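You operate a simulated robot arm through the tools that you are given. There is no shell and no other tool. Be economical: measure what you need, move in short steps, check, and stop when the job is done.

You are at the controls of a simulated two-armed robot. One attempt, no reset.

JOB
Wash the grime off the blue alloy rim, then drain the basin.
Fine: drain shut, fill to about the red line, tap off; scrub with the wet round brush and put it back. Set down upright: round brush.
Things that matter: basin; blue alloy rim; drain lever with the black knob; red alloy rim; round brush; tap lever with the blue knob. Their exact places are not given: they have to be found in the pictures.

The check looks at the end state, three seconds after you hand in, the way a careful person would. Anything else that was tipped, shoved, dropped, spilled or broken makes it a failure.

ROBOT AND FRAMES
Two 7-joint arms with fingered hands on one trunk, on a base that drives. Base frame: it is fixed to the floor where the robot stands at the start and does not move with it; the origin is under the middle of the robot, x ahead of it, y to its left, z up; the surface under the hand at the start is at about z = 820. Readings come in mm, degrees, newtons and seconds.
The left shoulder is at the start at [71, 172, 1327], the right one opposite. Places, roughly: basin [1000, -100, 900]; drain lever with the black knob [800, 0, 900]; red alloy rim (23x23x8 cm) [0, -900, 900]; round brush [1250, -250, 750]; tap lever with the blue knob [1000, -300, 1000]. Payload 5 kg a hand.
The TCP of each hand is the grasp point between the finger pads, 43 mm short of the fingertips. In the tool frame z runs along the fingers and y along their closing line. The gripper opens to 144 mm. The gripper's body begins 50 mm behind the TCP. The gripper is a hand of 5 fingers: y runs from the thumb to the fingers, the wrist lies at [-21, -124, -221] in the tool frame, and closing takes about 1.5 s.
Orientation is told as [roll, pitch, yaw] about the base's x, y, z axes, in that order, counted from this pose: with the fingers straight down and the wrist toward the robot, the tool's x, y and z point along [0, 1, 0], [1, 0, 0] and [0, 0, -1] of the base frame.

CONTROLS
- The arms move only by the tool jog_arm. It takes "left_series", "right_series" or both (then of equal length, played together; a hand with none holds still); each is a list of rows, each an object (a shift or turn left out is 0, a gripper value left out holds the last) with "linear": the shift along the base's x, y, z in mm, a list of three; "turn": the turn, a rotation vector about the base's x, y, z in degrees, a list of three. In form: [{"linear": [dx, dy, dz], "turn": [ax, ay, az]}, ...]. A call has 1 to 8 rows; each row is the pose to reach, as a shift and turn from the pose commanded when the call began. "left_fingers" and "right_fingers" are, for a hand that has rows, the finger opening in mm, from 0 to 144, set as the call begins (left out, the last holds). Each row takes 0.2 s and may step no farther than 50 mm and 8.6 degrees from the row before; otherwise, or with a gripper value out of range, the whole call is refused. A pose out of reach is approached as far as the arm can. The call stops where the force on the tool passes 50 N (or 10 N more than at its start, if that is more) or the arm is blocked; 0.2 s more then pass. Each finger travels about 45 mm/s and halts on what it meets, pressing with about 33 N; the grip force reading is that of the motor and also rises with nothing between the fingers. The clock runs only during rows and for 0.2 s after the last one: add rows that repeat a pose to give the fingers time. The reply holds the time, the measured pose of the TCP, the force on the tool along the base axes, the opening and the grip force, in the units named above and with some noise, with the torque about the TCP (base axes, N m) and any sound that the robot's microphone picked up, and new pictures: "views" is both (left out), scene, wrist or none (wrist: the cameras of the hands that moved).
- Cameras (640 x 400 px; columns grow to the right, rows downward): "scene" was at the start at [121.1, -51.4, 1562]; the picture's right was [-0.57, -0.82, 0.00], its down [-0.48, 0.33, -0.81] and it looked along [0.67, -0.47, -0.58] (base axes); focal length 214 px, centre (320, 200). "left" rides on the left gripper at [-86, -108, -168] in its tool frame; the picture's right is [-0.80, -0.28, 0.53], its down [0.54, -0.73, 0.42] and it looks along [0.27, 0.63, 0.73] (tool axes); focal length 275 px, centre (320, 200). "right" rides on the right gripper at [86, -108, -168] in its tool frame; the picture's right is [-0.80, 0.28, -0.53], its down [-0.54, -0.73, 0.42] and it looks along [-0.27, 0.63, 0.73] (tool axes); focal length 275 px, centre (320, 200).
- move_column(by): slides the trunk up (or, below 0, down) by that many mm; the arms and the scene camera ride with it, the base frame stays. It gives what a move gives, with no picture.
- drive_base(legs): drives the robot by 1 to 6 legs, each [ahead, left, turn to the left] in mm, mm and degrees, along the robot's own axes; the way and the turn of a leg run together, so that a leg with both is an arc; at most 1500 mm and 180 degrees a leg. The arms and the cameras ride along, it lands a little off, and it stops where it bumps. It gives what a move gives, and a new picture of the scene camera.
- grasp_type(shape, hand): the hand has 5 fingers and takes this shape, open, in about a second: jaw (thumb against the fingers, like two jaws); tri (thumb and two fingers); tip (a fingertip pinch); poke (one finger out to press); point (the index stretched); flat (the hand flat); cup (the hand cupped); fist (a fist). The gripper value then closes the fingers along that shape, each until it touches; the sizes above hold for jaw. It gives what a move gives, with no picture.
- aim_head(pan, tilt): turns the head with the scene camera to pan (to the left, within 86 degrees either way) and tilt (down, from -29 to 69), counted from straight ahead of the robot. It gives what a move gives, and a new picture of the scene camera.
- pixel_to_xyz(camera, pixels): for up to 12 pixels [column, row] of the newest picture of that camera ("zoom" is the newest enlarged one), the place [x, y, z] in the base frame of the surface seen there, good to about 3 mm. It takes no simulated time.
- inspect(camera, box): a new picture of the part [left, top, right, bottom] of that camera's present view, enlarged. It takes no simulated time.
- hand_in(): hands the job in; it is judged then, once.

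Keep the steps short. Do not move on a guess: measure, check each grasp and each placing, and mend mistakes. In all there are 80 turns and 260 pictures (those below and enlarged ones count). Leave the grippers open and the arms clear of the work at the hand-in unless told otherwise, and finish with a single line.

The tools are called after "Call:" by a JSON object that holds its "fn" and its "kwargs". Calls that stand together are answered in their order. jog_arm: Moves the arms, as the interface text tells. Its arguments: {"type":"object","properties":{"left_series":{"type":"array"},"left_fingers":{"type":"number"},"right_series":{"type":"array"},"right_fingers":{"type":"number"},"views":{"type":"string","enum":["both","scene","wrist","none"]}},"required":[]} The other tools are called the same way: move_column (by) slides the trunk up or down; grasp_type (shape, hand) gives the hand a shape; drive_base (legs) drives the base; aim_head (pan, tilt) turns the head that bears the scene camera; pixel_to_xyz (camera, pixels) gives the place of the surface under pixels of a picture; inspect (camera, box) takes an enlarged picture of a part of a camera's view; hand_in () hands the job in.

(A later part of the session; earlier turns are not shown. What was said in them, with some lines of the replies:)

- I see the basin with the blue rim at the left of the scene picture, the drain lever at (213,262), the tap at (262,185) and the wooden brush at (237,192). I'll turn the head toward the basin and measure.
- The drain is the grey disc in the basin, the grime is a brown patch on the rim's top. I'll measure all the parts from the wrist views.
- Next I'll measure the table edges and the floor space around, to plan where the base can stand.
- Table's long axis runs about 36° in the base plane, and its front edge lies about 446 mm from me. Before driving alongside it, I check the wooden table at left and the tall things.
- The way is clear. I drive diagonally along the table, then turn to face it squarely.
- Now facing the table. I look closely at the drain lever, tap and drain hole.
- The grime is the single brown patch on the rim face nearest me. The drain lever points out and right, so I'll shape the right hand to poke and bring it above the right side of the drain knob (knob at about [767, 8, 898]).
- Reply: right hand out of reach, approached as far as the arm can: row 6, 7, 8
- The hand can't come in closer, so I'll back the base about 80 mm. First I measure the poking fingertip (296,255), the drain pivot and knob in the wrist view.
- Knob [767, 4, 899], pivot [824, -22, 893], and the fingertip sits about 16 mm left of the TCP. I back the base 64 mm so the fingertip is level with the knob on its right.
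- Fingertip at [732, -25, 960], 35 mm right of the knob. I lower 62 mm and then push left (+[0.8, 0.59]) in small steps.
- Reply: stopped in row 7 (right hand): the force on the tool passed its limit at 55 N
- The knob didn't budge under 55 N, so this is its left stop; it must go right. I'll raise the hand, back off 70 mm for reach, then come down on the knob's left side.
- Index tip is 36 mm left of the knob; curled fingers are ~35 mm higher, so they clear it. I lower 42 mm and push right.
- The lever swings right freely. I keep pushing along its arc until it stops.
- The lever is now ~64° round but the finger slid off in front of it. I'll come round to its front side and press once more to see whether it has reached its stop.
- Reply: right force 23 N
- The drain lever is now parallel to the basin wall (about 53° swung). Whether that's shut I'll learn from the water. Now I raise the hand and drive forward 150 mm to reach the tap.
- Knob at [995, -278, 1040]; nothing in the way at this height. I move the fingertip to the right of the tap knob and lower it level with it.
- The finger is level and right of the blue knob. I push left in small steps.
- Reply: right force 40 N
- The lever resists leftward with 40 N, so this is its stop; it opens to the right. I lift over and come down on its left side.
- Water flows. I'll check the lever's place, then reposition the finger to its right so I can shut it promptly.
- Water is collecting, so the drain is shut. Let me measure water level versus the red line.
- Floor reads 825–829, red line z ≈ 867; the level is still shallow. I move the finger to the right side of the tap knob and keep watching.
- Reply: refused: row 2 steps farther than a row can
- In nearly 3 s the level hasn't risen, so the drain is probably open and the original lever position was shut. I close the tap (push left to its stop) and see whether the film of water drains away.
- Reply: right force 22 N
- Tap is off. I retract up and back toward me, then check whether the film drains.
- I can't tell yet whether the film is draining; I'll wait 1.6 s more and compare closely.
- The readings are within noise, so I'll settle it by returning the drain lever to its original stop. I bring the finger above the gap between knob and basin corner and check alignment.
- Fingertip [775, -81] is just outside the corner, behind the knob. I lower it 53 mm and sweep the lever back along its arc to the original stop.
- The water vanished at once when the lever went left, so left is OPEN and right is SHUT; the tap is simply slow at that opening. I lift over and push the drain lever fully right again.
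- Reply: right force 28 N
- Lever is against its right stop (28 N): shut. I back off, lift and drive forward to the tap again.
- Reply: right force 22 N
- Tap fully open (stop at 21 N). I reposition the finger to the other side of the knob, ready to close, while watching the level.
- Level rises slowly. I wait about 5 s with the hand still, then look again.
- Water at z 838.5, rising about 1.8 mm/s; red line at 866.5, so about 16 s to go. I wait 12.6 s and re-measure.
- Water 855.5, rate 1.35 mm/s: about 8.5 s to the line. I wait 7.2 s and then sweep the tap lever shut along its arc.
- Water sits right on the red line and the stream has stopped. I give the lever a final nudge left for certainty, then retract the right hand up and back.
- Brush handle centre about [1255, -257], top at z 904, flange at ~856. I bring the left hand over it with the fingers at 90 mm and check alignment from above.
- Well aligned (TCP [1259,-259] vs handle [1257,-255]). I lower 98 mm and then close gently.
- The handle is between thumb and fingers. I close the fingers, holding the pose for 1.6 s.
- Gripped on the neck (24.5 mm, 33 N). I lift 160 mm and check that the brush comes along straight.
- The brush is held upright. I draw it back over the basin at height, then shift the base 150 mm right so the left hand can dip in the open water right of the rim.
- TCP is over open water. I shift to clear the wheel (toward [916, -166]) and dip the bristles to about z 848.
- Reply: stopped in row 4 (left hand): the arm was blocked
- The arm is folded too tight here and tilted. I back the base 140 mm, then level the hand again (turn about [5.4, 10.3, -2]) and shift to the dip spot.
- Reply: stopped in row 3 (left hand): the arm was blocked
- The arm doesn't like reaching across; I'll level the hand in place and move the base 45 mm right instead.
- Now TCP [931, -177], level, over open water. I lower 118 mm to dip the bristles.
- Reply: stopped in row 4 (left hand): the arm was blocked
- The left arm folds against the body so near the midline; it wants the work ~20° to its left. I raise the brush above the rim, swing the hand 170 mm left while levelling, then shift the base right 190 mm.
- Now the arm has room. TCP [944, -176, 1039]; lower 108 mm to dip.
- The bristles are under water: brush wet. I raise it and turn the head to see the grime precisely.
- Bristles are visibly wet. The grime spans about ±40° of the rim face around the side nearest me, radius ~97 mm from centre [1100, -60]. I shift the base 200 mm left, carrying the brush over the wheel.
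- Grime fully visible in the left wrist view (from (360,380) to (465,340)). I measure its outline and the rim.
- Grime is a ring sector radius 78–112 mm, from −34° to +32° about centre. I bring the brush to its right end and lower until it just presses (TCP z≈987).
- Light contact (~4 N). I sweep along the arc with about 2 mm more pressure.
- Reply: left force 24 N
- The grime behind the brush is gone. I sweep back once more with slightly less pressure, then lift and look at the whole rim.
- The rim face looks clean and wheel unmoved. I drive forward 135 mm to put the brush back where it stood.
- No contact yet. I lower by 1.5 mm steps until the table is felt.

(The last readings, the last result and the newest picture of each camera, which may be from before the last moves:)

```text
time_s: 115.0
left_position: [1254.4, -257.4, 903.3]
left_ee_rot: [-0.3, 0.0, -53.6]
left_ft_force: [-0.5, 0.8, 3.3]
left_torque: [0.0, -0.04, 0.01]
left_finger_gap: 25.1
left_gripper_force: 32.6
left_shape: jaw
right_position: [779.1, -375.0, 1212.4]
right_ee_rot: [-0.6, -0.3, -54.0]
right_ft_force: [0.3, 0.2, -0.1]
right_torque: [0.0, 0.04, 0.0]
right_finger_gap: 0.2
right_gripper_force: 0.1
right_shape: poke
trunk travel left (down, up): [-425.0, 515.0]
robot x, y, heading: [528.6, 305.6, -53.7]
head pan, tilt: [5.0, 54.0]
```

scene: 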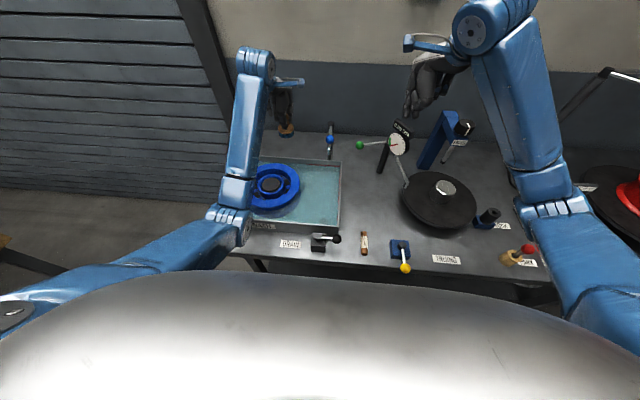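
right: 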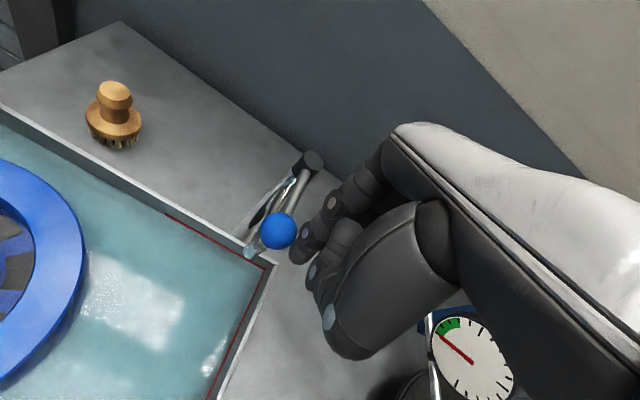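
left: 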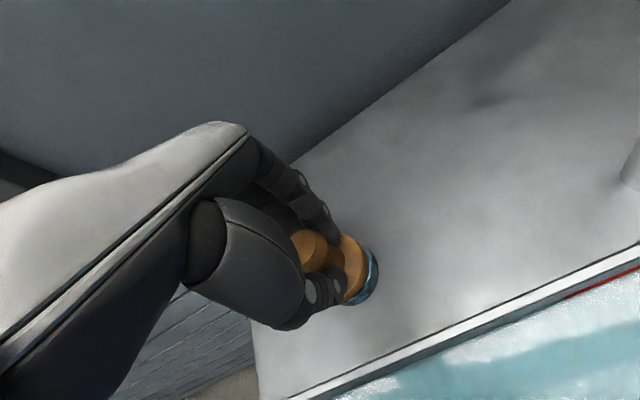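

Contact with the table (3.3 N). I open the fingers to 90 mm while holding still.

Call:
{"fn": "jog_arm", "kwargs": {"left_series": [{"linear": [0, 0, 0]}, {"linear": [0, 0, 0]}, {"linear": [0, 0, 0]}, {"linear": [0, 0, 0]}, {"linear": [0, 0, 0]}, {"linear": [0, 0, 0]}, {"linear": [0, 0, 0]}], "left_fingers": 90, "views": "wrist"}}

Call:
{"fn": "inspect", "kwargs": {"camera": "left", "box": [200, 160, 440, 380]}}

```text
time_s: 116.6
left_position: [1256.1, -256.6, 902.5]
left_ee_rot: [-0.2, 0.2, -53.5]
left_ft_force: [0.0, 0.1, -0.3]
left_torque: [0.0, 0.01, 0.01]
left_finger_gap: 89.7
left_gripper_force: 0.1
left_shape: jaw
right_position: [780.2, -375.0, 1213.1]
right_ee_rot: [-0.6, -0.2, -54.1]
right_ft_force: [0.5, -0.3, 0.1]
right_torque: [0.04, -0.01, 0.0]
right_finger_gap: 0.0
right_gripper_force: 0.1
right_shape: poke
trunk travel left (down, up): [-425.0, 515.0]
robot x, y, heading: [527.8, 309.2, -53.4]
head pan, tilt: [5.0, 54.0]
```

left: 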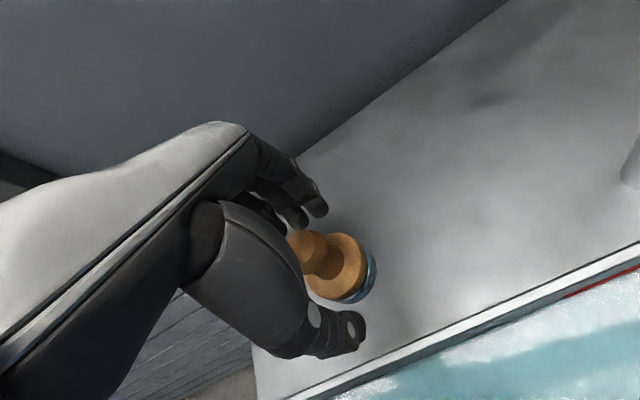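

```text
1.82 times, centred on (320, 270) of left
```

zoom: 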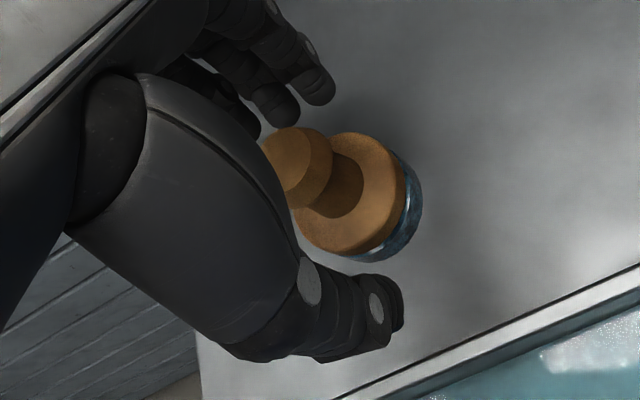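

The brush stands upright where it was. Now I raise the left hand clear, drive to the drain station, and bring the right finger behind the drain knob (above it), checking the tip position and the scene.

Call:
{"fn": "jog_arm", "kwargs": {"left_series": [{"linear": [0, 0, 40]}, {"linear": [0, 0, 85]}, {"linear": [0, 0, 130]}, {"linear": [0, 0, 175]}, {"linear": [0, 0, 220]}, {"linear": [0, 0, 265]}], "views": "none"}}

Call:
{"fn": "drive_base", "kwargs": {"legs": [[-210, 187, 0]]}}

Call:
{"fn": "aim_head", "kwargs": {"pan": -3, "tilt": 52}}

Call:
{"fn": "jog_arm", "kwargs": {"right_series": [{"linear": [-20, -1, -45]}, {"linear": [-39, -2, -85]}, {"linear": [-39, -2, -130]}, {"linear": [-39, -2, -175]}, {"linear": [-39, -2, -215]}, {"linear": [-39, -2, -231]}], "views": "wrist"}}

Call:
{"fn": "pixel_to_xyz", "kwargs": {"camera": "right", "pixels": [[297, 258], [297, 260], [240, 295], [183, 260]]}}

Call:
{"fn": "inspect", "kwargs": {"camera": "scene", "box": [260, 110, 400, 230]}}

```text
time_s: 118.0
left_position: [1254.8, -256.1, 1167.1]
left_ee_rot: [-0.1, 0.1, -53.5]
left_ft_force: [-0.1, 0.8, -0.1]
left_torque: [0.0, -0.06, 0.01]
left_finger_gap: 89.5
left_gripper_force: 0.1
left_shape: jaw
right_position: [779.3, -374.3, 1213.0]
right_ee_rot: [-0.5, -0.4, -54.0]
right_ft_force: [-0.2, 0.4, -0.5]
right_torque: [-0.01, -0.02, 0.04]
right_finger_gap: 0.0
right_gripper_force: 0.0
right_shape: poke
trunk travel left (down, up): [-425.0, 515.0]
robot x, y, heading: [528.6, 306.4, -53.4]
head pan, tilt: [5.0, 54.0]
```

```text
time_s: 120.0
left_position: [1282.7, 21.0, 1166.5]
left_ee_rot: [-0.1, 0.0, -53.5]
left_ft_force: [-0.6, -0.4, -0.2]
left_torque: [-0.01, 0.03, 0.02]
left_finger_gap: 89.6
left_gripper_force: 0.0
left_shape: jaw
right_position: [806.9, -98.5, 1213.6]
right_ee_rot: [-0.7, -0.4, -54.1]
right_ft_force: [0.6, -0.3, -0.1]
right_torque: [0.02, -0.01, -0.01]
right_finger_gap: 0.0
right_gripper_force: 0.1
right_shape: poke
trunk travel left (down, up): [-425.0, 515.0]
robot x, y, heading: [554.2, 584.1, -53.5]
head pan, tilt: [5.0, 54.0]
```

scene: 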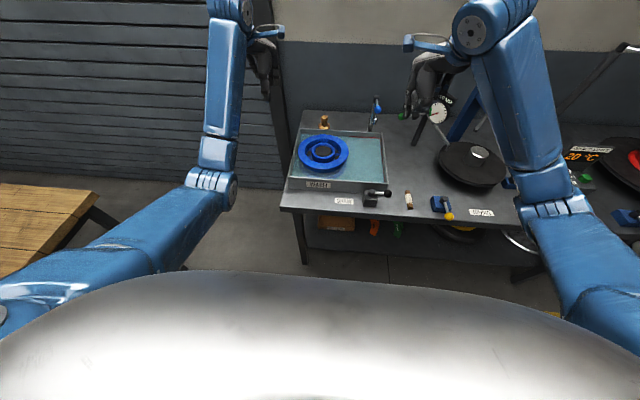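

```text
time_s: 120.7
left_position: [1282.6, 20.9, 1169.5]
left_ee_rot: [-0.1, 0.0, -53.5]
left_ft_force: [0.8, -0.4, 0.6]
left_torque: [-0.02, -0.01, -0.01]
left_finger_gap: 89.7
left_gripper_force: 0.0
left_shape: jaw
right_position: [806.9, -96.5, 1213.9]
right_ee_rot: [-0.6, -0.2, -54.1]
right_ft_force: [0.3, 0.0, 0.6]
right_torque: [0.0, -0.01, 0.01]
right_finger_gap: 0.0
right_gripper_force: 0.1
right_shape: poke
trunk travel left (down, up): [-425.0, 515.0]
robot x, y, heading: [556.0, 582.8, -53.7]
head pan, tilt: [-3.0, 52.0]
```

scene: 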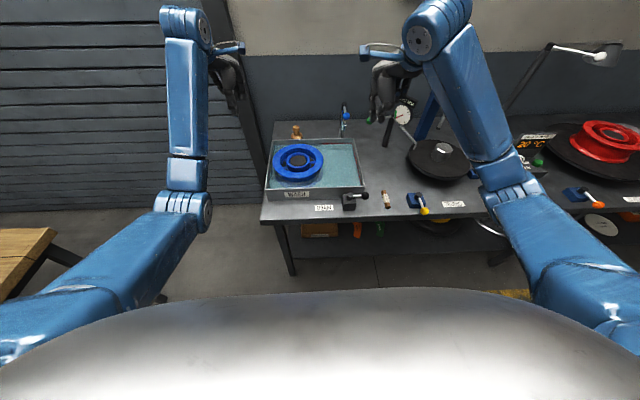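

```text
time_s: 122.0
left_position: [1282.1, 21.2, 1168.9]
left_ee_rot: [0.0, 0.1, -53.5]
left_ft_force: [-0.4, 0.0, -0.9]
left_torque: [0.01, 0.01, 0.03]
left_finger_gap: 89.6
left_gripper_force: 0.0
left_shape: jaw
right_position: [767.1, -100.5, 980.1]
right_ee_rot: [-0.6, -0.2, -54.2]
right_ft_force: [0.3, -1.0, 0.7]
right_torque: [0.03, 0.04, -0.02]
right_finger_gap: 0.0
right_gripper_force: 0.1
right_shape: poke
trunk travel left (down, up): [-425.0, 515.0]
robot x, y, heading: [554.9, 584.9, -53.3]
head pan, tilt: [-3.0, 52.0]
```

right: 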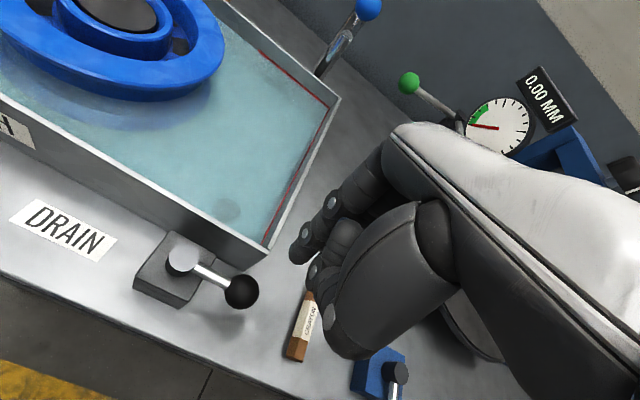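

```text
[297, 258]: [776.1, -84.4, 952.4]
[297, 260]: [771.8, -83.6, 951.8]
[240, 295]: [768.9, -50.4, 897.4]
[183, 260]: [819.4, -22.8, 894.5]
```

```text
3.33 times, centred on (330, 170) of scene
5 turns are left
```

zoom: 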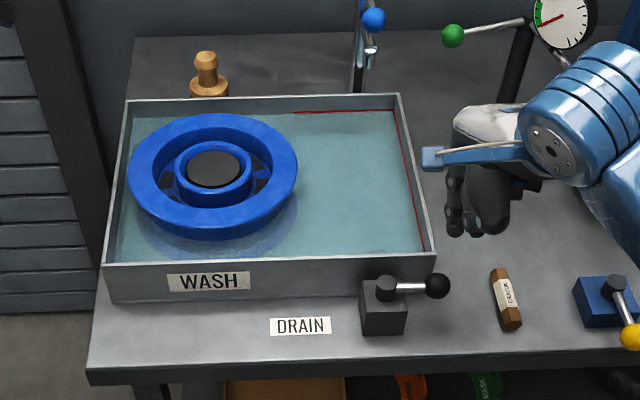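

The rim is spotless, the brush upright, and the finger is behind the drain knob as before. I repeat the sweep that opened the drain, pressing to its stop.

Call:
{"fn": "jog_arm", "kwargs": {"right_series": [{"linear": [0, 0, -42]}, {"linear": [0, 3, -52]}, {"linear": [-2, 11, -52]}, {"linear": [-9, 24, -52]}, {"linear": [-16, 36, -52]}, {"linear": [-21, 50, -52]}, {"linear": [-20, 60, -52]}, {"linear": [-17, 70, -52]}], "views": "none"}}

Call:
{"fn": "jog_arm", "kwargs": {"right_series": [{"linear": [3, 3, 0]}, {"linear": [6, 5, 0]}], "views": "wrist"}}

Call:
{"fn": "inspect", "kwargs": {"camera": "scene", "box": [260, 110, 400, 230]}}

```text
time_s: 123.8
left_position: [1283.4, 20.8, 1168.3]
left_ee_rot: [-0.2, 0.2, -53.5]
left_ft_force: [-0.7, -0.2, 0.3]
left_torque: [-0.01, 0.02, 0.0]
left_finger_gap: 89.6
left_gripper_force: 0.1
left_shape: jaw
right_position: [751.1, -28.8, 932.7]
right_ee_rot: [-0.6, -0.4, -54.1]
right_ft_force: [-0.6, -0.5, 0.7]
right_torque: [0.0, 0.0, 0.0]
right_finger_gap: 0.1
right_gripper_force: 0.0
right_shape: poke
trunk travel left (down, up): [-425.0, 515.0]
robot x, y, heading: [556.4, 582.0, -53.5]
head pan, tilt: [-3.0, 52.0]
```

```text
time_s: 124.5
left_position: [1282.1, 18.6, 1168.0]
left_ee_rot: [-0.1, 0.0, -53.5]
left_ft_force: [-0.1, 0.0, 0.5]
left_torque: [0.0, 0.04, 0.03]
left_finger_gap: 89.6
left_gripper_force: 0.1
left_shape: jaw
right_position: [754.8, -25.1, 930.7]
right_ee_rot: [-0.6, -0.3, -54.0]
right_ft_force: [-3.1, -3.2, 2.7]
right_torque: [-0.1, 0.05, 0.03]
right_finger_gap: 0.0
right_gripper_force: 0.1
right_shape: poke
trunk travel left (down, up): [-425.0, 515.0]
robot x, y, heading: [555.1, 583.4, -53.4]
head pan, tilt: [-3.0, 52.0]
```

right: 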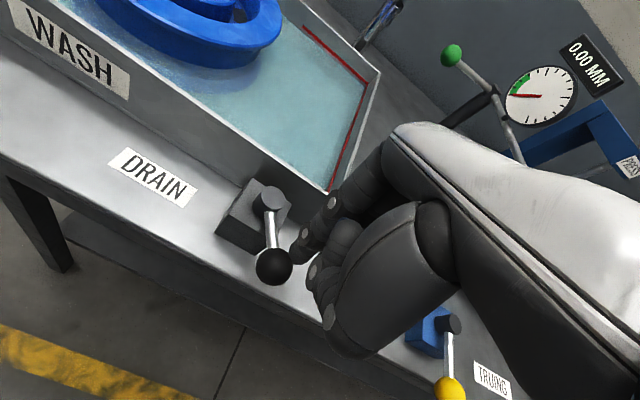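

```text
3.33 times, centred on (330, 170) of scene
4 turns are left
```

zoom: 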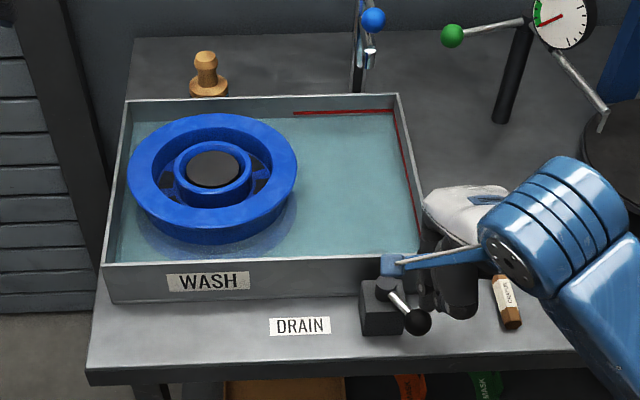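

The lever is at its open stop and the level is falling. I nudge it once more, retract the right hand upward, open the hands, and wait for the basin to empty.

Call:
{"fn": "jog_arm", "kwargs": {"right_series": [{"linear": [5, 4, 0]}, {"linear": [-8, -6, 0]}, {"linear": [-10, -8, 45]}, {"linear": [-10, -8, 95]}, {"linear": [-10, -8, 145]}, {"linear": [-10, -8, 195]}, {"linear": [-10, -8, 240]}, {"linear": [-10, -8, 280]}], "views": "none"}}

Call:
{"fn": "grasp_type", "kwargs": {"shape": "jaw", "hand": "right"}}

Call:
{"fn": "jog_arm", "kwargs": {"left_series": [{"linear": [0, 0, 40]}, {"linear": [0, 0, 80]}, {"linear": [0, 0, 80]}, {"linear": [0, 0, 80]}, {"linear": [0, 0, 80]}, {"linear": [0, 0, 80]}, {"linear": [0, 0, 80]}, {"linear": [0, 0, 80]}], "left_fingers": 144, "views": "none"}}

Call:
{"fn": "jog_arm", "kwargs": {"left_series": [{"linear": [0, 0, 0]}, {"linear": [0, 0, 0]}, {"linear": [0, 0, 0]}, {"linear": [0, 0, 0]}, {"linear": [0, 0, 0]}, {"linear": [0, 0, 0]}, {"linear": [0, 0, 0]}, {"linear": [0, 0, 0]}], "views": "none"}}

Call:
{"fn": "jog_arm", "kwargs": {"left_series": [{"linear": [0, 0, 0]}, {"linear": [0, 0, 0]}, {"linear": [0, 0, 0]}, {"linear": [0, 0, 0]}, {"linear": [0, 0, 0]}, {"linear": [0, 0, 0]}, {"linear": [0, 0, 0]}, {"linear": [0, 0, 0]}], "views": "none"}}

Call:
{"fn": "jog_arm", "kwargs": {"left_series": [{"linear": [0, 0, 0]}, {"linear": [0, 0, 0]}, {"linear": [0, 0, 0]}, {"linear": [0, 0, 0]}, {"linear": [0, 0, 0]}, {"linear": [0, 0, 0]}, {"linear": [0, 0, 0]}, {"linear": [0, 0, 0]}], "views": "none"}}

Call:
{"fn": "jog_arm", "kwargs": {"left_series": [{"linear": [0, 0, 0]}, {"linear": [0, 0, 0]}, {"linear": [0, 0, 0]}, {"linear": [0, 0, 0]}, {"linear": [0, 0, 0]}, {"linear": [0, 0, 0]}, {"linear": [0, 0, 0]}, {"linear": [0, 0, 0]}], "views": "none"}}

Call:
{"fn": "jog_arm", "kwargs": {"left_series": [{"linear": [0, 0, 0]}, {"linear": [0, 0, 0]}, {"linear": [0, 0, 0]}, {"linear": [0, 0, 0]}, {"linear": [0, 0, 0]}, {"linear": [0, 0, 0]}, {"linear": [0, 0, 0]}, {"linear": [0, 0, 0]}], "views": "none"}}

Call:
{"fn": "jog_arm", "kwargs": {"left_series": [{"linear": [0, 0, 0]}, {"linear": [0, 0, 0]}, {"linear": [0, 0, 0]}, {"linear": [0, 0, 0]}, {"linear": [0, 0, 0]}, {"linear": [0, 0, 0]}, {"linear": [0, 0, 0]}, {"linear": [0, 0, 0]}], "views": "none"}}

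Call:
{"fn": "jog_arm", "kwargs": {"left_series": [{"linear": [0, 0, 0]}, {"linear": [0, 0, 0]}, {"linear": [0, 0, 0]}, {"linear": [0, 0, 0]}, {"linear": [0, 0, 0]}, {"linear": [0, 0, 0]}, {"linear": [0, 0, 0]}, {"linear": [0, 0, 0]}], "views": "scene"}}

Call:
{"fn": "inspect", "kwargs": {"camera": "scene", "box": [260, 110, 400, 230]}}

Call:
{"fn": "pixel_to_xyz", "kwargs": {"camera": "zoom", "pixels": [[350, 160], [360, 200], [380, 230], [330, 220], [205, 60], [418, 320]]}}

```text
time_s: 126.2
left_position: [1281.5, 21.5, 1168.1]
left_ee_rot: [-0.1, 0.1, -53.5]
left_ft_force: [-0.1, -0.8, 0.3]
left_torque: [-0.04, 0.02, 0.02]
left_finger_gap: 89.7
left_gripper_force: 0.0
left_shape: jaw
right_position: [746.6, -30.9, 1210.5]
right_ee_rot: [-0.6, -0.4, -54.0]
right_ft_force: [0.2, 0.6, -0.1]
right_torque: [-0.01, 0.02, 0.03]
right_finger_gap: 0.2
right_gripper_force: 0.0
right_shape: poke
trunk travel left (down, up): [-425.0, 515.0]
robot x, y, heading: [557.4, 584.7, -53.7]
head pan, tilt: [-3.0, 52.0]
```

```text
time_s: 127.2
left_position: [1282.2, 20.6, 1168.0]
left_ee_rot: [-0.2, 0.1, -53.5]
left_ft_force: [0.3, 0.0, -0.1]
left_torque: [0.01, 0.0, -0.03]
left_finger_gap: 89.5
left_gripper_force: 0.0
left_shape: jaw
right_position: [746.5, -31.8, 1210.3]
right_ee_rot: [-0.6, -0.3, -54.1]
right_ft_force: [-0.1, 0.2, -0.1]
right_torque: [0.0, 0.0, -0.02]
right_finger_gap: 143.9
right_gripper_force: 0.1
right_shape: jaw
trunk travel left (down, up): [-425.0, 515.0]
robot x, y, heading: [558.5, 583.7, -53.7]
head pan, tilt: [-3.0, 52.0]
```

```text
time_s: 128.9
left_position: [1282.8, 19.0, 1248.8]
left_ee_rot: [-0.1, 0.2, -53.5]
left_ft_force: [0.7, 0.1, 0.5]
left_torque: [0.0, 0.02, -0.02]
left_finger_gap: 143.6
left_gripper_force: 0.1
left_shape: jaw
right_position: [747.6, -31.9, 1210.7]
right_ee_rot: [-0.6, -0.4, -54.1]
right_ft_force: [0.3, 0.2, 0.0]
right_torque: [0.01, 0.02, 0.02]
right_finger_gap: 144.0
right_gripper_force: 0.1
right_shape: jaw
trunk travel left (down, up): [-425.0, 515.0]
robot x, y, heading: [556.7, 586.6, -53.9]
head pan, tilt: [-3.0, 52.0]
```

```text
time_s: 130.8
left_position: [1281.3, 19.9, 1249.1]
left_ee_rot: [-0.2, 0.0, -53.5]
left_ft_force: [-0.1, -0.1, 0.6]
left_torque: [-0.02, 0.02, 0.01]
left_finger_gap: 143.3
left_gripper_force: 0.1
left_shape: jaw
right_position: [747.5, -32.7, 1210.8]
right_ee_rot: [-0.6, -0.3, -54.1]
right_ft_force: [-0.7, 0.9, 0.0]
right_torque: [0.01, 0.01, 0.0]
right_finger_gap: 144.0
right_gripper_force: 0.1
right_shape: jaw
trunk travel left (down, up): [-425.0, 515.0]
robot x, y, heading: [558.3, 583.2, -53.8]
head pan, tilt: [-3.0, 52.0]
```

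```text
time_s: 132.6
left_position: [1281.1, 20.6, 1249.0]
left_ee_rot: [-0.2, 0.1, -53.6]
left_ft_force: [-1.2, -0.4, 0.2]
left_torque: [-0.02, 0.01, 0.03]
left_finger_gap: 143.6
left_gripper_force: 0.0
left_shape: jaw
right_position: [746.8, -31.5, 1210.8]
right_ee_rot: [-0.7, -0.3, -54.2]
right_ft_force: [0.2, 0.8, 0.3]
right_torque: [0.0, -0.02, 0.03]
right_finger_gap: 143.6
right_gripper_force: 0.0
right_shape: jaw
trunk travel left (down, up): [-425.0, 515.0]
robot x, y, heading: [557.9, 584.2, -53.4]
head pan, tilt: [-3.0, 52.0]
```

```text
time_s: 134.3
left_position: [1282.0, 21.0, 1248.5]
left_ee_rot: [-0.2, 0.0, -53.5]
left_ft_force: [0.0, -0.9, -0.5]
left_torque: [-0.04, -0.01, 0.01]
left_finger_gap: 143.3
left_gripper_force: 0.1
left_shape: jaw
right_position: [748.4, -31.8, 1210.4]
right_ee_rot: [-0.6, -0.4, -54.2]
right_ft_force: [0.1, 0.4, -0.4]
right_torque: [0.0, -0.02, -0.01]
right_finger_gap: 143.8
right_gripper_force: 0.1
right_shape: jaw
trunk travel left (down, up): [-425.0, 515.0]
robot x, y, heading: [557.0, 585.2, -53.5]
head pan, tilt: [-3.0, 52.0]
```

```text
time_s: 136.2
left_position: [1281.4, 21.8, 1248.7]
left_ee_rot: [-0.2, 0.0, -53.5]
left_ft_force: [-0.6, -0.3, 0.3]
left_torque: [0.01, -0.02, 0.01]
left_finger_gap: 143.4
left_gripper_force: 0.1
left_shape: jaw
right_position: [747.9, -31.3, 1210.7]
right_ee_rot: [-0.6, -0.3, -54.1]
right_ft_force: [-1.1, -0.4, 1.1]
right_torque: [0.04, 0.01, -0.01]
right_finger_gap: 143.8
right_gripper_force: 0.0
right_shape: jaw
trunk travel left (down, up): [-425.0, 515.0]
robot x, y, heading: [560.7, 580.0, -53.7]
head pan, tilt: [-3.0, 52.0]
```

```text
time_s: 137.9
left_position: [1281.5, 21.2, 1248.6]
left_ee_rot: [-0.1, 0.2, -53.5]
left_ft_force: [0.2, 0.0, -0.5]
left_torque: [-0.01, 0.0, 0.01]
left_finger_gap: 143.6
left_gripper_force: 0.0
left_shape: jaw
right_position: [747.9, -31.3, 1210.0]
right_ee_rot: [-0.6, -0.3, -54.1]
right_ft_force: [0.9, 0.7, 0.8]
right_torque: [-0.01, -0.02, 0.03]
right_finger_gap: 143.8
right_gripper_force: 0.0
right_shape: jaw
trunk travel left (down, up): [-425.0, 515.0]
robot x, y, heading: [558.6, 582.6, -53.7]
head pan, tilt: [-3.0, 52.0]
```

```text
time_s: 139.8
left_position: [1281.3, 19.9, 1247.7]
left_ee_rot: [-0.2, 0.1, -53.5]
left_ft_force: [0.2, -0.2, 0.7]
left_torque: [0.0, 0.03, 0.01]
left_finger_gap: 143.6
left_gripper_force: 0.1
left_shape: jaw
right_position: [747.1, -32.3, 1210.5]
right_ee_rot: [-0.6, -0.3, -54.0]
right_ft_force: [0.6, 0.3, 0.1]
right_torque: [-0.01, 0.01, 0.0]
right_finger_gap: 144.0
right_gripper_force: 0.1
right_shape: jaw
trunk travel left (down, up): [-425.0, 515.0]
robot x, y, heading: [555.6, 584.0, -53.6]
head pan, tilt: [-3.0, 52.0]
```

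```text
time_s: 141.6
left_position: [1281.9, 20.3, 1248.1]
left_ee_rot: [-0.2, 0.1, -53.6]
left_ft_force: [0.0, -0.5, 0.7]
left_torque: [0.01, -0.03, -0.02]
left_finger_gap: 143.6
left_gripper_force: 0.1
left_shape: jaw
right_position: [746.6, -31.2, 1209.4]
right_ee_rot: [-0.6, -0.3, -54.2]
right_ft_force: [-0.5, 0.2, 0.8]
right_torque: [-0.01, -0.01, 0.01]
right_finger_gap: 143.7
right_gripper_force: 0.1
right_shape: jaw
trunk travel left (down, up): [-425.0, 515.0]
robot x, y, heading: [555.3, 585.4, -53.4]
head pan, tilt: [-3.0, 52.0]
```

scene: 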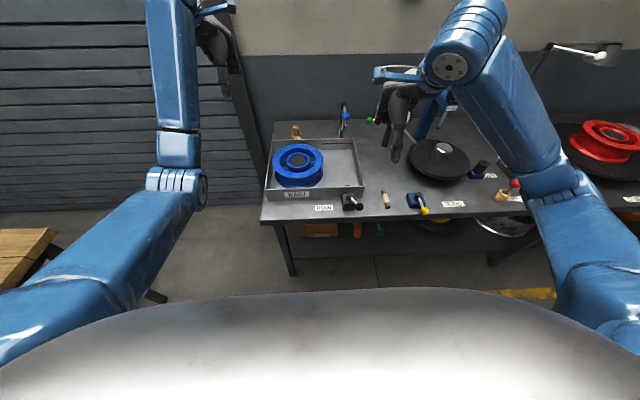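

```text
3.33 times, centred on (330, 170) of scene
```

zoom: 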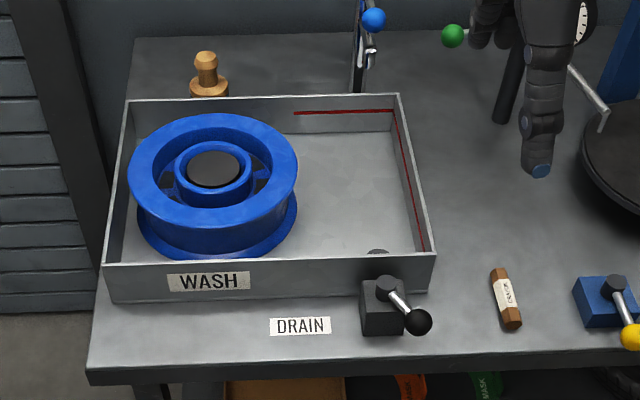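

```text
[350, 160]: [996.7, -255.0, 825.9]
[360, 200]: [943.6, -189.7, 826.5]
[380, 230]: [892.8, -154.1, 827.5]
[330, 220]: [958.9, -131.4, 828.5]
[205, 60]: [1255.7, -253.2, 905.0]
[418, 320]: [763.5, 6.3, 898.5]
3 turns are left
```

The basin is empty and dry (floor z ≈ 827) and the rim is clean. The brush stands upright at its old place, the tap is off, the drain is open, and the hands are open and clear. I hand in.

Call:
{"fn": "hand_in", "kwargs": {}}

```text
The job is handed in.
```

The blue alloy rim is scrubbed clean, the basin is drained, the tap is off, and the round brush is back standing upright where it was.
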